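You operate a simulated robot arm through the tools that you are given. There is no shell and no other tool. Be economical: measure what you need, move in short steps, check, and stop when the job is done.

Carry out the task below with a simulated robot arm. There is one attempt and no reset: what you move stays moved.

JOB
Fetch the bottle cap and set it on top of the short stopper.

It is judged by the outcome, as a careful person would: the job done as asked, and still so three seconds after it is handed in. It fails if anything else is knocked over, pushed out of place, dropped, spilled or broken. A push-on lid holds only when it is set on centred and level and pressed home; a screw cap is set on level and turned clockwise until tight.

ROBOT AND FRAMES
A 7-joint arm with a two-finger parallel gripper, fixed in place. Base frame: the origin is at the foot of the arm, x ahead of it, y to its left, z up; the work surface is at about z = 0. Lengths are in mm, angles in degrees, forces in N, time in s.
With the tool pointing down near the work surface it reaches from about 220 to 580 mm from the base axis. Its first joint turns from -66.0 to 66.0 degrees. Payload 2.5 kg.
Tool frame: the origin (TCP) lies between the finger pads and is the grasp point; the fingertips stand 23 mm ahead of it; z points along the fingers, y is the line along which they close. The gripper opens to 94 mm. The fingers are 38 mm wide and 10 mm thick; the gripper's body (54 by 96 mm) begins 39 mm behind the TCP.
Orientation is that of the tool frame in the base frame, as a unit quaternion [x, y, z, w]. With the fingers straight down and closing along the base's y, the tool's x points along the base's -x, its y along +y and its z along -z.

CONTROLS
- The arm moves only by the tool drive_tool. Its argument "plan" is a list that holds one entry, the list of rows, each a list of 7 numbers: the shift along the tool's x, y, z in units of 250 mm (1.0 is 250 mm), then the turn, a rotation vector about the tool's x, y, z in units of 45 degrees (1.0 is 45 degrees), then the opening in per cent of the stroke, from 0 (shut) to 100 (fully open). In form: [[[dx, dy, dz, wx, wy, wz, grip], ...]]. A call has 1 to 20 rows; each row is the pose to reach, as a shift and turn from the pose commanded when the call began, along the tool's axes at that moment. A call with a number of a shift or a turn outside -1 to 1 is refused whole. Rows are played at 5 a second. More than 50 mm and 8.6 degrees between two rows, or a gripper value outside its range, and nothing of the call is played. A pose out of reach is approached as far as the arm can. The call stops where the force on the tool passes 40 N (or 10 N more than at its start, if that is more) or the arm is blocked; 0.2 s more then pass. The fingers move at their own pace (about 108 mm/s each) and stop on an object; they squeeze with about 35 N. The grip force told is the motor's: it shows also when the fingers shut on nothing. Time passes only in rows, and 0.2 s behind the last, so rows that repeat a pose let the fingers close. The reply holds the time, the measured pose of the TCP, the force on the tool along the base axes, the opening and the grip force, in the units named above and with some noise, and new pictures: "pictures" is both (left out), scene, wrist or none.
- Cameras (640 x 400 px; columns grow to the right, rows downward): "scene" is fixed at [123, -411.6, 537.1]; the picture's right is [0.81, -0.59, 0.00], its down [-0.37, -0.50, -0.78] and it looks along [0.46, 0.63, -0.62] (base axes); focal length 330 px, centre (320, 200). "wrist" rides on the gripper at [-39, 0, -44] in the tool frame; the picture's right is [0.00, -1.00, 0.00], its down [0.97, 0.00, -0.24] and it looks along [0.24, 0.00, 0.97] (tool axes); focal length 218 px, centre (320, 200).
- point_at(camera, pixels): for up to 12 pixels [column, row] of the newest picture of that camera ("zoom" is the newest enlarged one), the place [x, y, z] in the base frame of the surface seen there, good to about 2 mm. No time passes.
- inspect(camera, box): a new picture of the part [left, top, right, bottom] of that camera's present view, enlarged. No time passes.
- close_job(): hands the job in; it is judged then, once.

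Work in short steps. Measure before you move; look again where a grasp or a placing could have gone wrong, and mend it. You have 60 turns and 120 pictures in all, those below and enlarged ones among them. Open the gripper and draw the arm clear of the work before you hand the job in, unless the task says otherwise; then end with one line.

The tools are called after "Emit:" as a command line: name --argument value ..., lists and objects as JSON in quotes. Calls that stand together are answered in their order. drive_tool: Moves the arm, as the interface text tells. Its arguments: {"type":"object","properties":{"plan":{"type":"array"},"pictures":{"type":"string","enum":["both","scene","wrist","none"]}},"required":["plan"]} The other tools are called the same way: point_at (camera, pixels) gives the place of the surface under pixels of a picture; inspect (camera, box) takes an enlarged picture of a part of a camera's view; close_job () hands the job in.

At the start:

```text
t: 0.0
ee_pos: [361.2, -48.8, 249.0]
tcp_rot: [0.001, 1.0, 0.0, -0.001]
wrist_force: [-0.1, 0.5, -0.5]
opening: 93.8
grasp_force: 0.0
```

scene: 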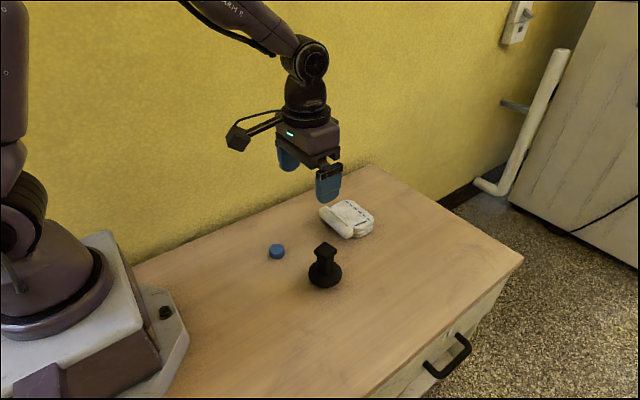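
wrist: 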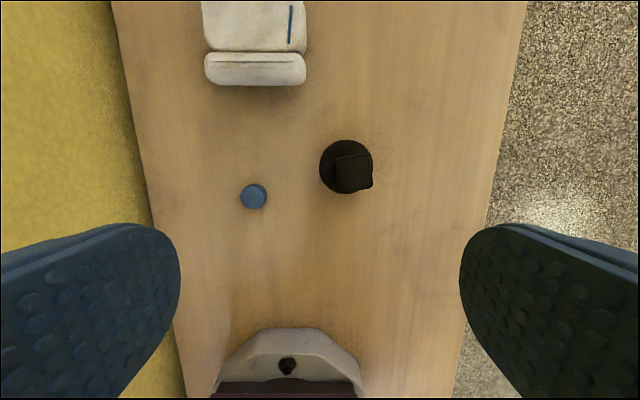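

The blue cap is at about (277,251) in the scene and (253,196) in the wrist view; the black stopper is at (325,265). I'll enlarge both and measure.

Emit:
inspect --camera "scene" --box '[250, 190, 394, 300]'

Emit:
inspect --camera "wrist" --box '[220, 120, 400, 232]'

Emit:
point_at --camera "wrist" --pixels '[[253, 195], [253, 188], [253, 204], [245, 196], [262, 196], [340, 160], [352, 175], [335, 160], [365, 185], [370, 165], [290, 200], [255, 60]]'

```text
3.64 times, centred on (322, 245) of scene
```

zoom: 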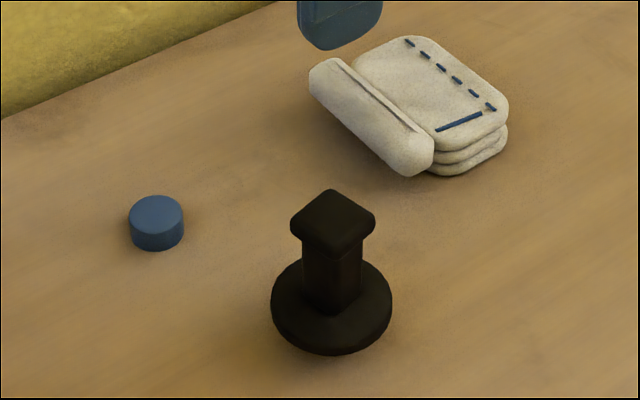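

```text
3.56 times, centred on (310, 176) of wrist
```

zoom: 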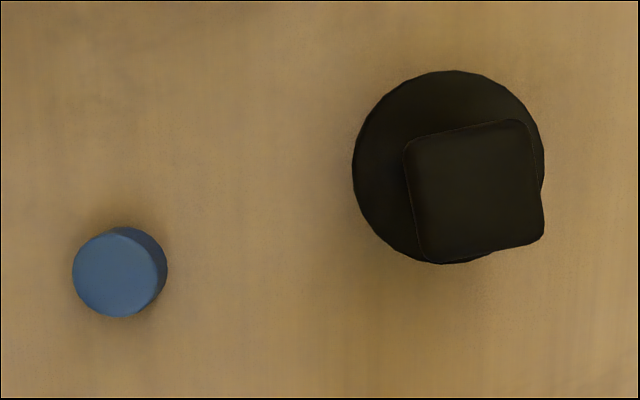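

```text
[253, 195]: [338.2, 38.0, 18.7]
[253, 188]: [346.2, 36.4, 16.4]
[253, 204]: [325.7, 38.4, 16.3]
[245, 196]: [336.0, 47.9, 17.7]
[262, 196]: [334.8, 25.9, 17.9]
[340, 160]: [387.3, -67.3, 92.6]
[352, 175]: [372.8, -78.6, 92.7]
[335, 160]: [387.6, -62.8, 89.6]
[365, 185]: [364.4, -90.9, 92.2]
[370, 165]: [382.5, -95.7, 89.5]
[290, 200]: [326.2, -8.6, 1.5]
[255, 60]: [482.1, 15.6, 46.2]
```

The cap top is at z≈18 and the stopper's square head is at z≈92. I'll measure their edges more finely in the zoomed wrist picture.

Emit:
point_at --camera "zoom" --pixels '[[116, 272], [78, 272], [152, 272], [116, 234], [116, 310], [474, 190], [414, 152], [522, 128], [534, 232], [430, 254], [448, 90], [370, 170]]'

Emit:
inspect --camera "scene" --box '[290, 230, 362, 290]'

```text
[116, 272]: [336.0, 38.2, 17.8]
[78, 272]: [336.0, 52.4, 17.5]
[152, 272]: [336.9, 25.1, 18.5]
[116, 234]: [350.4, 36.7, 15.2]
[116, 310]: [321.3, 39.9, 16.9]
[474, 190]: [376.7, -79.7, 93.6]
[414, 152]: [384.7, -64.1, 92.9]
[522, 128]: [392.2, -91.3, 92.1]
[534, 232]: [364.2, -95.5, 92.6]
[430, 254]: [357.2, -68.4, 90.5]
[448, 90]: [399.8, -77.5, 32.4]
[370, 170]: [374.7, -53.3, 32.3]
```

```text
6.67 times, centred on (326, 260) of scene
```

zoom: 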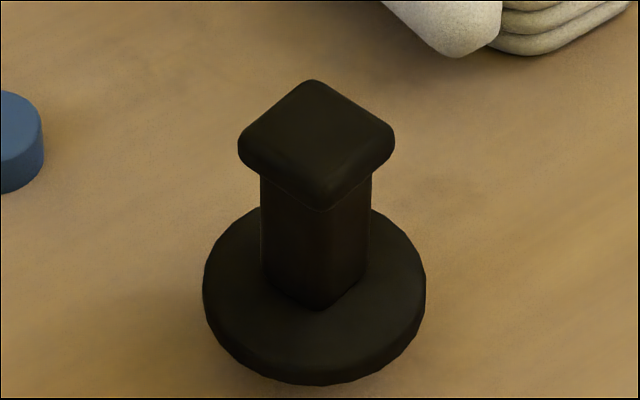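

The cap is Ø≈30 mm, 18 mm high, centred near (336, 38.5). The stopper head is a 30 mm square centred near (375, −80). I'll move above the cap at z≈110, partly closed to keep clear of the wall.

Emit:
drive_tool --plan '[[[0.02, 0.07, 0.0, 0, 0, 0, 70], [0.04, 0.14, 0.05, 0, 0, 0, 65], [0.06, 0.21, 0.15, 0, 0, 0, 65], [0.08, 0.28, 0.27, 0, 0, 0, 65], [0.1, 0.349, 0.39, 0, 0, 0, 65], [0.1, 0.349, 0.5, 0, 0, 0, 65], [0.1, 0.349, 0.556, 0, 0, 0, 65], [0.1, 0.349, 0.556, 0, 0, 0, 65]]]'

```text
t: 1.8
ee_pos: [337.3, 39.8, 108.9]
tcp_rot: [0.001, 1.0, 0.0, 0.001]
wrist_force: [0.2, 0.3, 0.0]
opening: 61.0
grasp_force: 0.1
```

scene: 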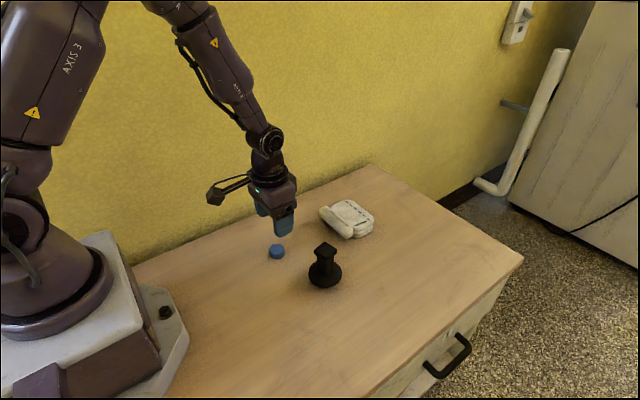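
wrist: 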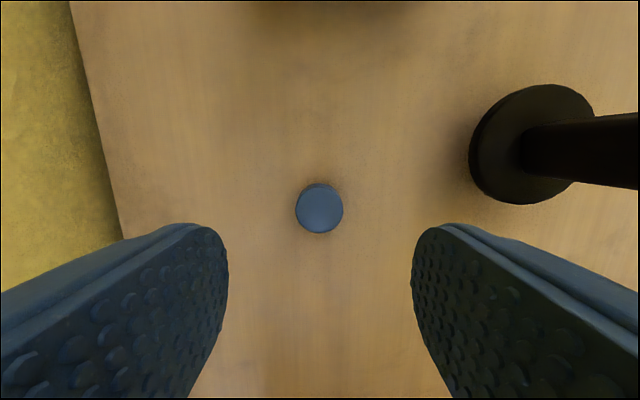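

The cap appears at (319,209), between the fingers. I'll check its centre from here.

Emit:
point_at --camera "wrist" --pixels '[[319, 209], [299, 209], [339, 209], [319, 190], [319, 229], [319, 250]]'

```text
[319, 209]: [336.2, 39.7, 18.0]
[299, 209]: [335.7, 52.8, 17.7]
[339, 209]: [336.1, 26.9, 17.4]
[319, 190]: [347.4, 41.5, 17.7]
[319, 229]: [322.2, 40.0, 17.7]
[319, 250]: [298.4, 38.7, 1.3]
```

The cap centre is about (335.5, 39.8), so I shift 2 mm in x, descend to TCP z≈27 (fingertips ≈4 mm above the table) and close.

Emit:
drive_tool --plan '[[[0.007, 0, 0.1, 0, 0, 0, 65], [0.007, 0, 0.2, 0, 0, 0, 65], [0.007, 0, 0.27, 0, 0, 0, 65], [0.007, 0, 0.31, 0, 0, 0, 65], [0.007, 0, 0.328, 0, 0, 0, 65], [0.007, 0, 0.328, 0, 0, 0, 45], [0.007, 0, 0.328, 0, 0, 0, 20], [0.007, 0, 0.328, 0, 0, 0, 20], [0.007, 0, 0.328, 0, 0, 0, 20]]]'

```text
t: 3.8
ee_pos: [334.7, 38.2, 27.0]
tcp_rot: [0.0, 1.0, 0.001, 0.0]
wrist_force: [-0.8, 0.4, -0.3]
opening: 28.5
grasp_force: 35.2
```

scene: 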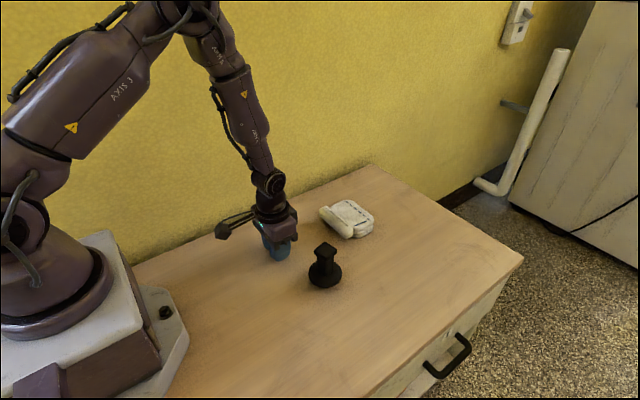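
wrist: 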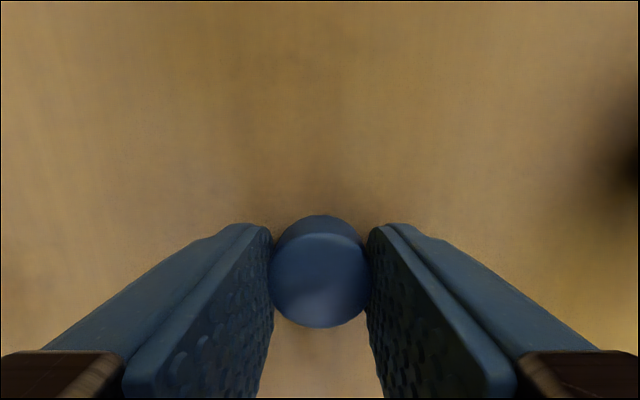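

The cap is gripped (28.5 mm opening, 35 N). I lift it straight up by 130 mm and check.

Emit:
drive_tool --plan '[[[0, 0, -0.04, 0, 0, 0, 20], [0, 0, -0.14, 0, 0, 0, 20], [0, 0, -0.26, 0, 0, 0, 20], [0, 0, -0.38, 0, 0, 0, 20], [0, 0, -0.48, 0, 0, 0, 20], [0, 0, -0.52, 0, 0, 0, 20], [0, 0, -0.52, 0, 0, 0, 20]]]'

```text
t: 5.4
ee_pos: [334.4, 39.6, 158.9]
tcp_rot: [-0.001, 1.0, 0.0, 0.0]
wrist_force: [-0.5, -0.1, -0.3]
opening: 28.5
grasp_force: 34.7
```

scene: 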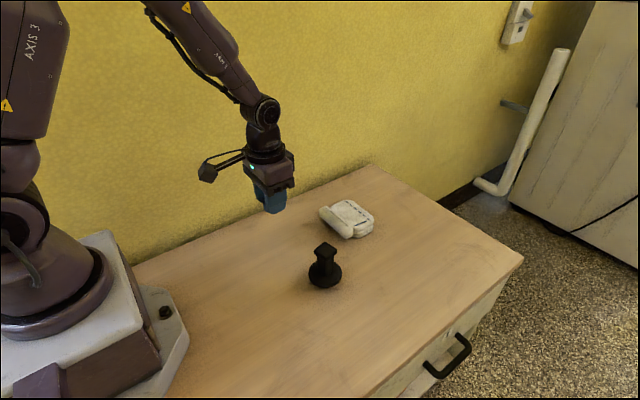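
wrist: 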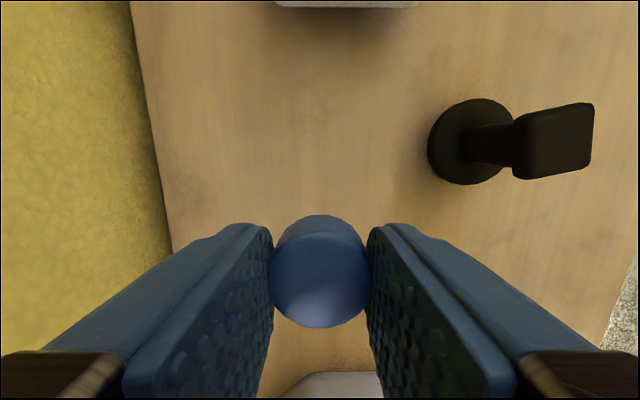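

The cap is held level. The stopper's head is seen at (515–593, 103–180); I measure it in the scene zoom and this view.

Emit:
inspect --camera "wrist" --box '[480, 80, 640, 200]'

```text
3.33 times, centred on (560, 140) of wrist
```

zoom: 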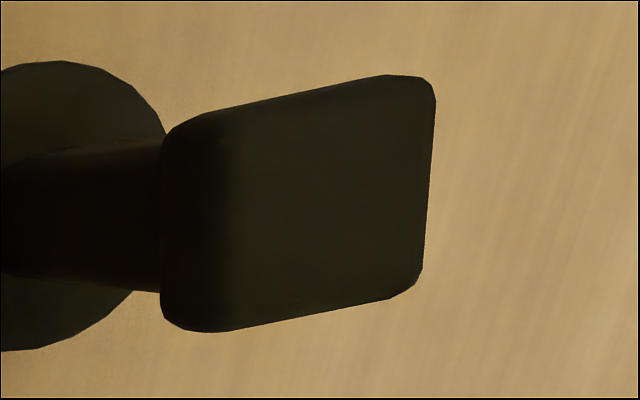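

Emit:
point_at --camera "zoom" --pixels '[[240, 130], [400, 90], [405, 275], [230, 310], [320, 200], [240, 220], [420, 180], [320, 110], [320, 295]]'

```text
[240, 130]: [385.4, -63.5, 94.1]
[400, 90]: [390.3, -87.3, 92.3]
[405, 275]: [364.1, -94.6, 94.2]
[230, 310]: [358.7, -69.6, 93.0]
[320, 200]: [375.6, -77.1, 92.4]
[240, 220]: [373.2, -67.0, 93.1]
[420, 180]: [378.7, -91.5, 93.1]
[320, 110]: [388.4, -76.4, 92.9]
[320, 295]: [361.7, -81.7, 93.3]
```

The head centre is ≈(375, −79.5, 93). I move the cap over it at TCP z≈146, so the cap bottom is about 119.

Emit:
drive_tool --plan '[[[-0.013, -0.04, 0, 0, 0, 0, 20], [-0.045, -0.14, 0, 0, 0, 0, 20], [-0.085, -0.26, 0, 0, 0, 0, 20], [-0.125, -0.38, 0, 0, 0, 0, 20], [-0.15, -0.45, 0, 0, 0, 0, 20], [-0.158, -0.475, 0.02, 0, 0, 0, 20], [-0.158, -0.475, 0.05, 0, 0, 0, 20], [-0.158, -0.475, 0.05, 0, 0, 0, 20]]]'

Emit:
inspect --camera "scene" --box '[270, 190, 380, 290]'

```text
t: 7.2
ee_pos: [373.3, -81.4, 145.6]
tcp_rot: [0.0, 1.0, 0.0, 0.0]
wrist_force: [0.5, 0.4, -0.2]
opening: 28.5
grasp_force: 34.8
```

scene: 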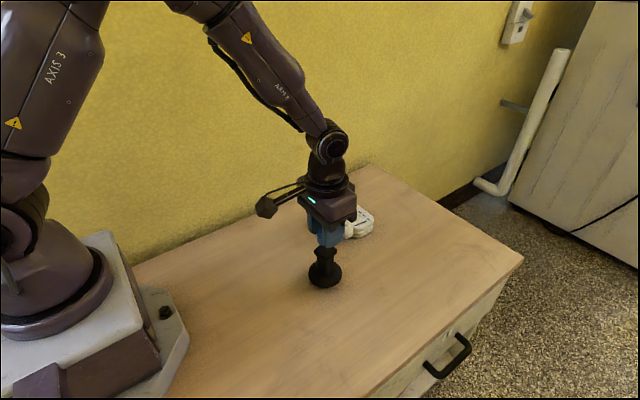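
wrist: 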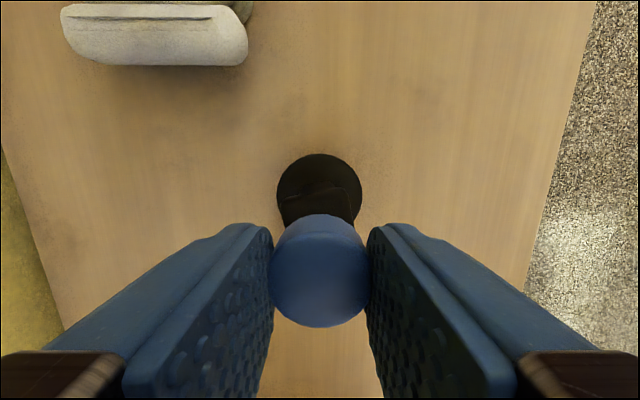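

```text
4.00 times, centred on (325, 240) of scene
```

zoom: 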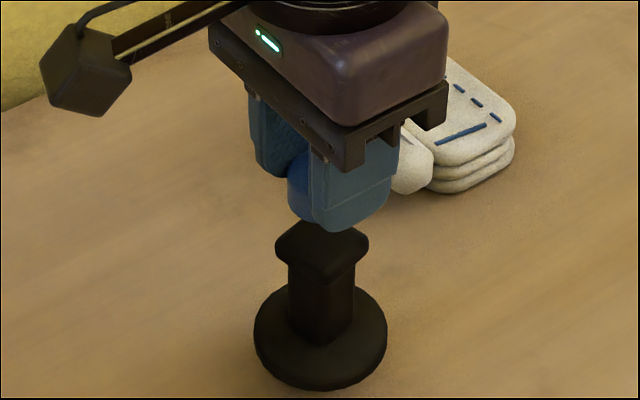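

The base disc (columns 277–362) and head are centred on the cap's column 319. I descend 23.5 mm to just above contact.

Emit:
drive_tool --plan '[[[0, 0, 0.03, 0, 0, 0, 20], [0, 0, 0.06, 0, 0, 0, 20], [0, 0, 0.08, 0, 0, 0, 20], [0, 0, 0.09, 0, 0, 0, 20], [0, 0, 0.094, 0, 0, 0, 20], [0, 0, 0.094, 0, 0, 0, 20]]]' --pictures "none"

Emit:
inspect --camera "scene" --box '[290, 215, 362, 260]'

```text
t: 8.6
ee_pos: [374.2, -81.1, 122.5]
tcp_rot: [0.0, 1.0, 0.001, 0.0]
wrist_force: [-0.8, 0.1, -0.5]
opening: 28.6
grasp_force: 35.5
```

```text
8.89 times, centred on (326, 238) of scene
```

zoom: 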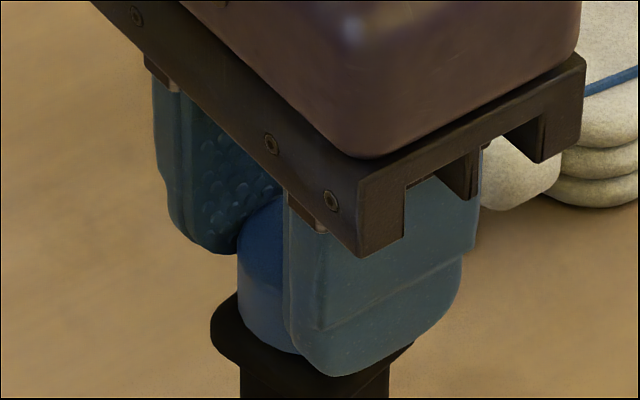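

No contact force yet; the cap sits just above the head. I creep down about 2.5 mm and watch the force.

Emit:
drive_tool --plan '[[[0, 0, 0.003, 0, 0, 0, 20], [0, 0, 0.006, 0, 0, 0, 20], [0, 0, 0.008, 0, 0, 0, 20], [0, 0, 0.01, 0, 0, 0, 20], [0, 0, 0.01, 0, 0, 0, 20]]]' --pictures "none"

Emit:
inspect --camera "scene" --box '[290, 215, 362, 260]'

```text
t: 9.8
ee_pos: [374.5, -79.0, 118.2]
tcp_rot: [0.0, 1.0, 0.0, 0.001]
wrist_force: [1.0, 0.0, -0.1]
opening: 28.7
grasp_force: 35.4
```

```text
8.89 times, centred on (326, 238) of scene
```

zoom: 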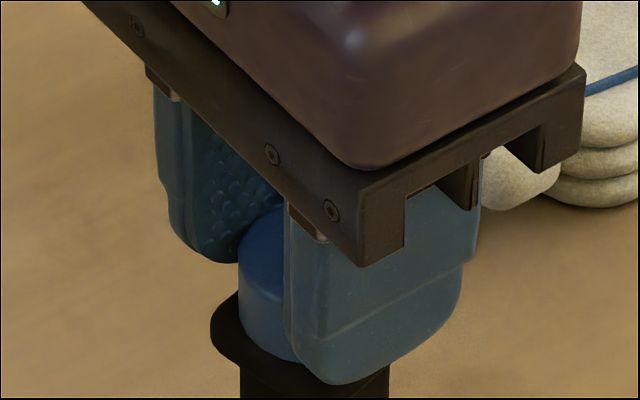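

Still no force; I go on another 1.25 mm.

Emit:
drive_tool --plan '[[[0, 0, 0.0025, 0, 0, 0, 20], [0, 0, 0.005, 0, 0, 0, 20], [0, 0, 0.005, 0, 0, 0, 20]]]' --pictures "none"

```text
t: 10.6
ee_pos: [374.8, -79.6, 118.9]
tcp_rot: [0.0, 1.0, 0.0, 0.001]
wrist_force: [-0.9, -0.7, 11.1]
opening: 28.5
grasp_force: 34.7
```

Contact: 11 N upward, so the cap is seated on the head. I open the fingers gradually in place.

Emit:
drive_tool --plan '[[[0, 0, -0.001, 0, 0, 0, 20], [0, 0, -0.001, 0, 0, 0, 33], [0, 0, -0.001, 0, 0, 0, 38], [0, 0, -0.001, 0, 0, 0, 46], [0, 0, -0.001, 0, 0, 0, 55], [0, 0, -0.001, 0, 0, 0, 55]]]'

Emit:
inspect --camera "scene" --box '[290, 215, 362, 260]'

```text
t: 12.0
ee_pos: [373.9, -80.1, 118.9]
tcp_rot: [0.0, 1.0, 0.0, 0.001]
wrist_force: [-0.1, 0.1, 0.2]
opening: 51.7
grasp_force: 0.1
```

scene: 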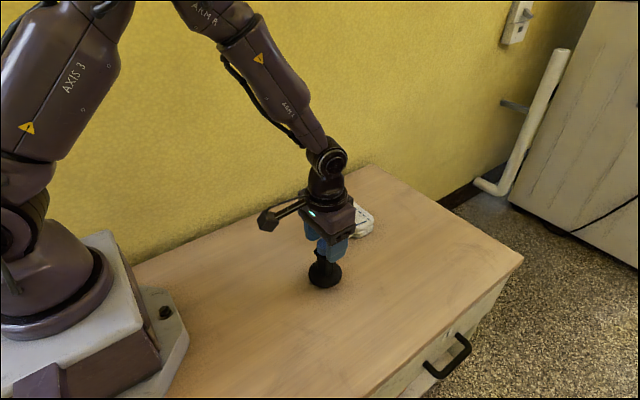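
wrist: 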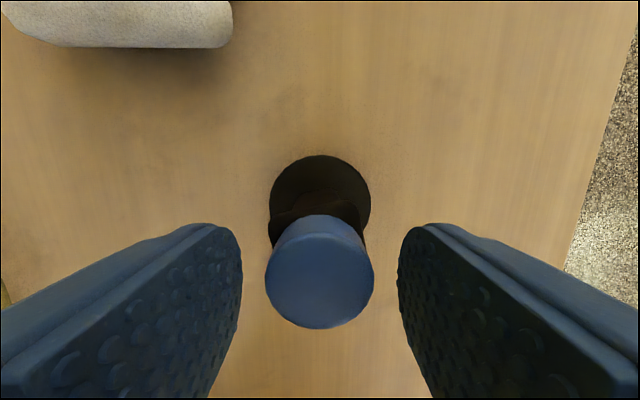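

```text
8.89 times, centred on (326, 238) of scene
```

zoom: 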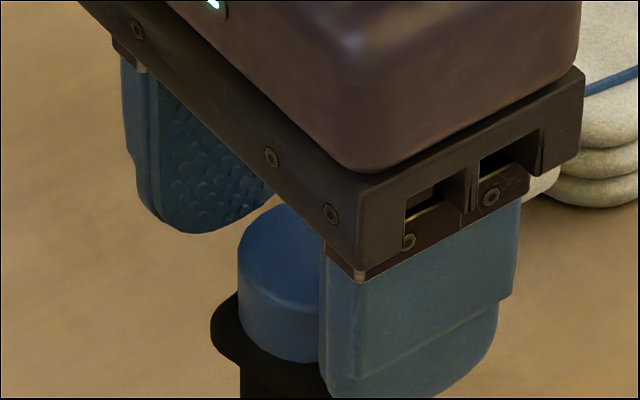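

The cap stands free on the head with both fingers clear. I raise the arm straight up about 130 mm, then shift it back toward the base.

Emit:
drive_tool --plan '[[[0, 0, -0.02, 0, 0, 0, 55], [0, 0, -0.08, 0, 0, 0, 55], [0, 0, -0.18, 0, 0, 0, 55], [0, 0, -0.3, 0, 0, 0, 55], [0, 0, -0.42, 0, 0, 0, 55], [0, 0.1, -0.52, 0, 0, 0, 55], [0, 0.2, -0.52, 0, 0, 0, 55], [0, 0.25, -0.52, 0, 0, 0, 55], [0, 0.25, -0.52, 0, 0, 0, 55]]]'

Emit:
inspect --camera "scene" --box '[280, 210, 376, 290]'

```text
t: 14.0
ee_pos: [374.2, -15.9, 249.2]
tcp_rot: [-0.001, 1.0, -0.001, -0.001]
wrist_force: [0.4, 0.1, 0.3]
opening: 51.8
grasp_force: 0.1
```

scene: 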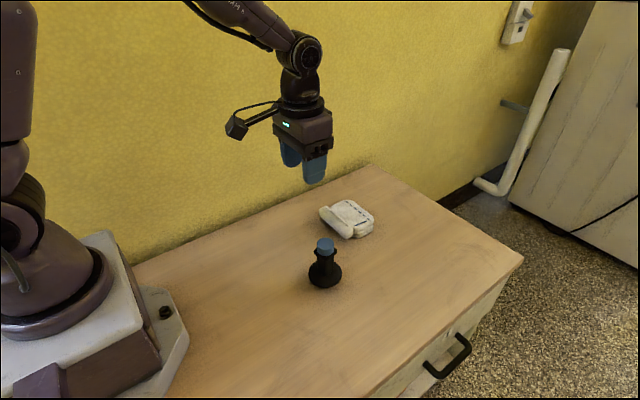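
wrist: 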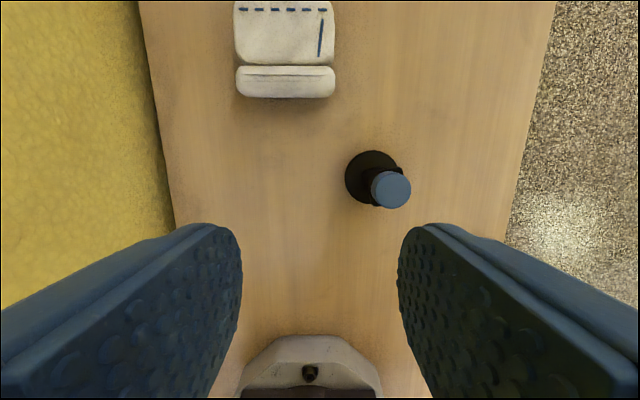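

```text
5.00 times, centred on (328, 250) of scene
```

zoom: 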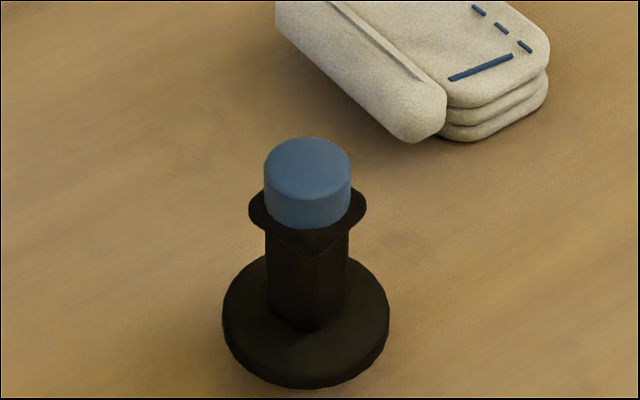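

The cap rests centred and level on the stopper, which has not moved, and the arm is clear with the gripper open. I hand the job in.

Emit:
close_job

```text
The job is handed in.
```

The bottle cap is on top of the short stopper, centred and level. Nothing else was disturbed, and the job is handed in.
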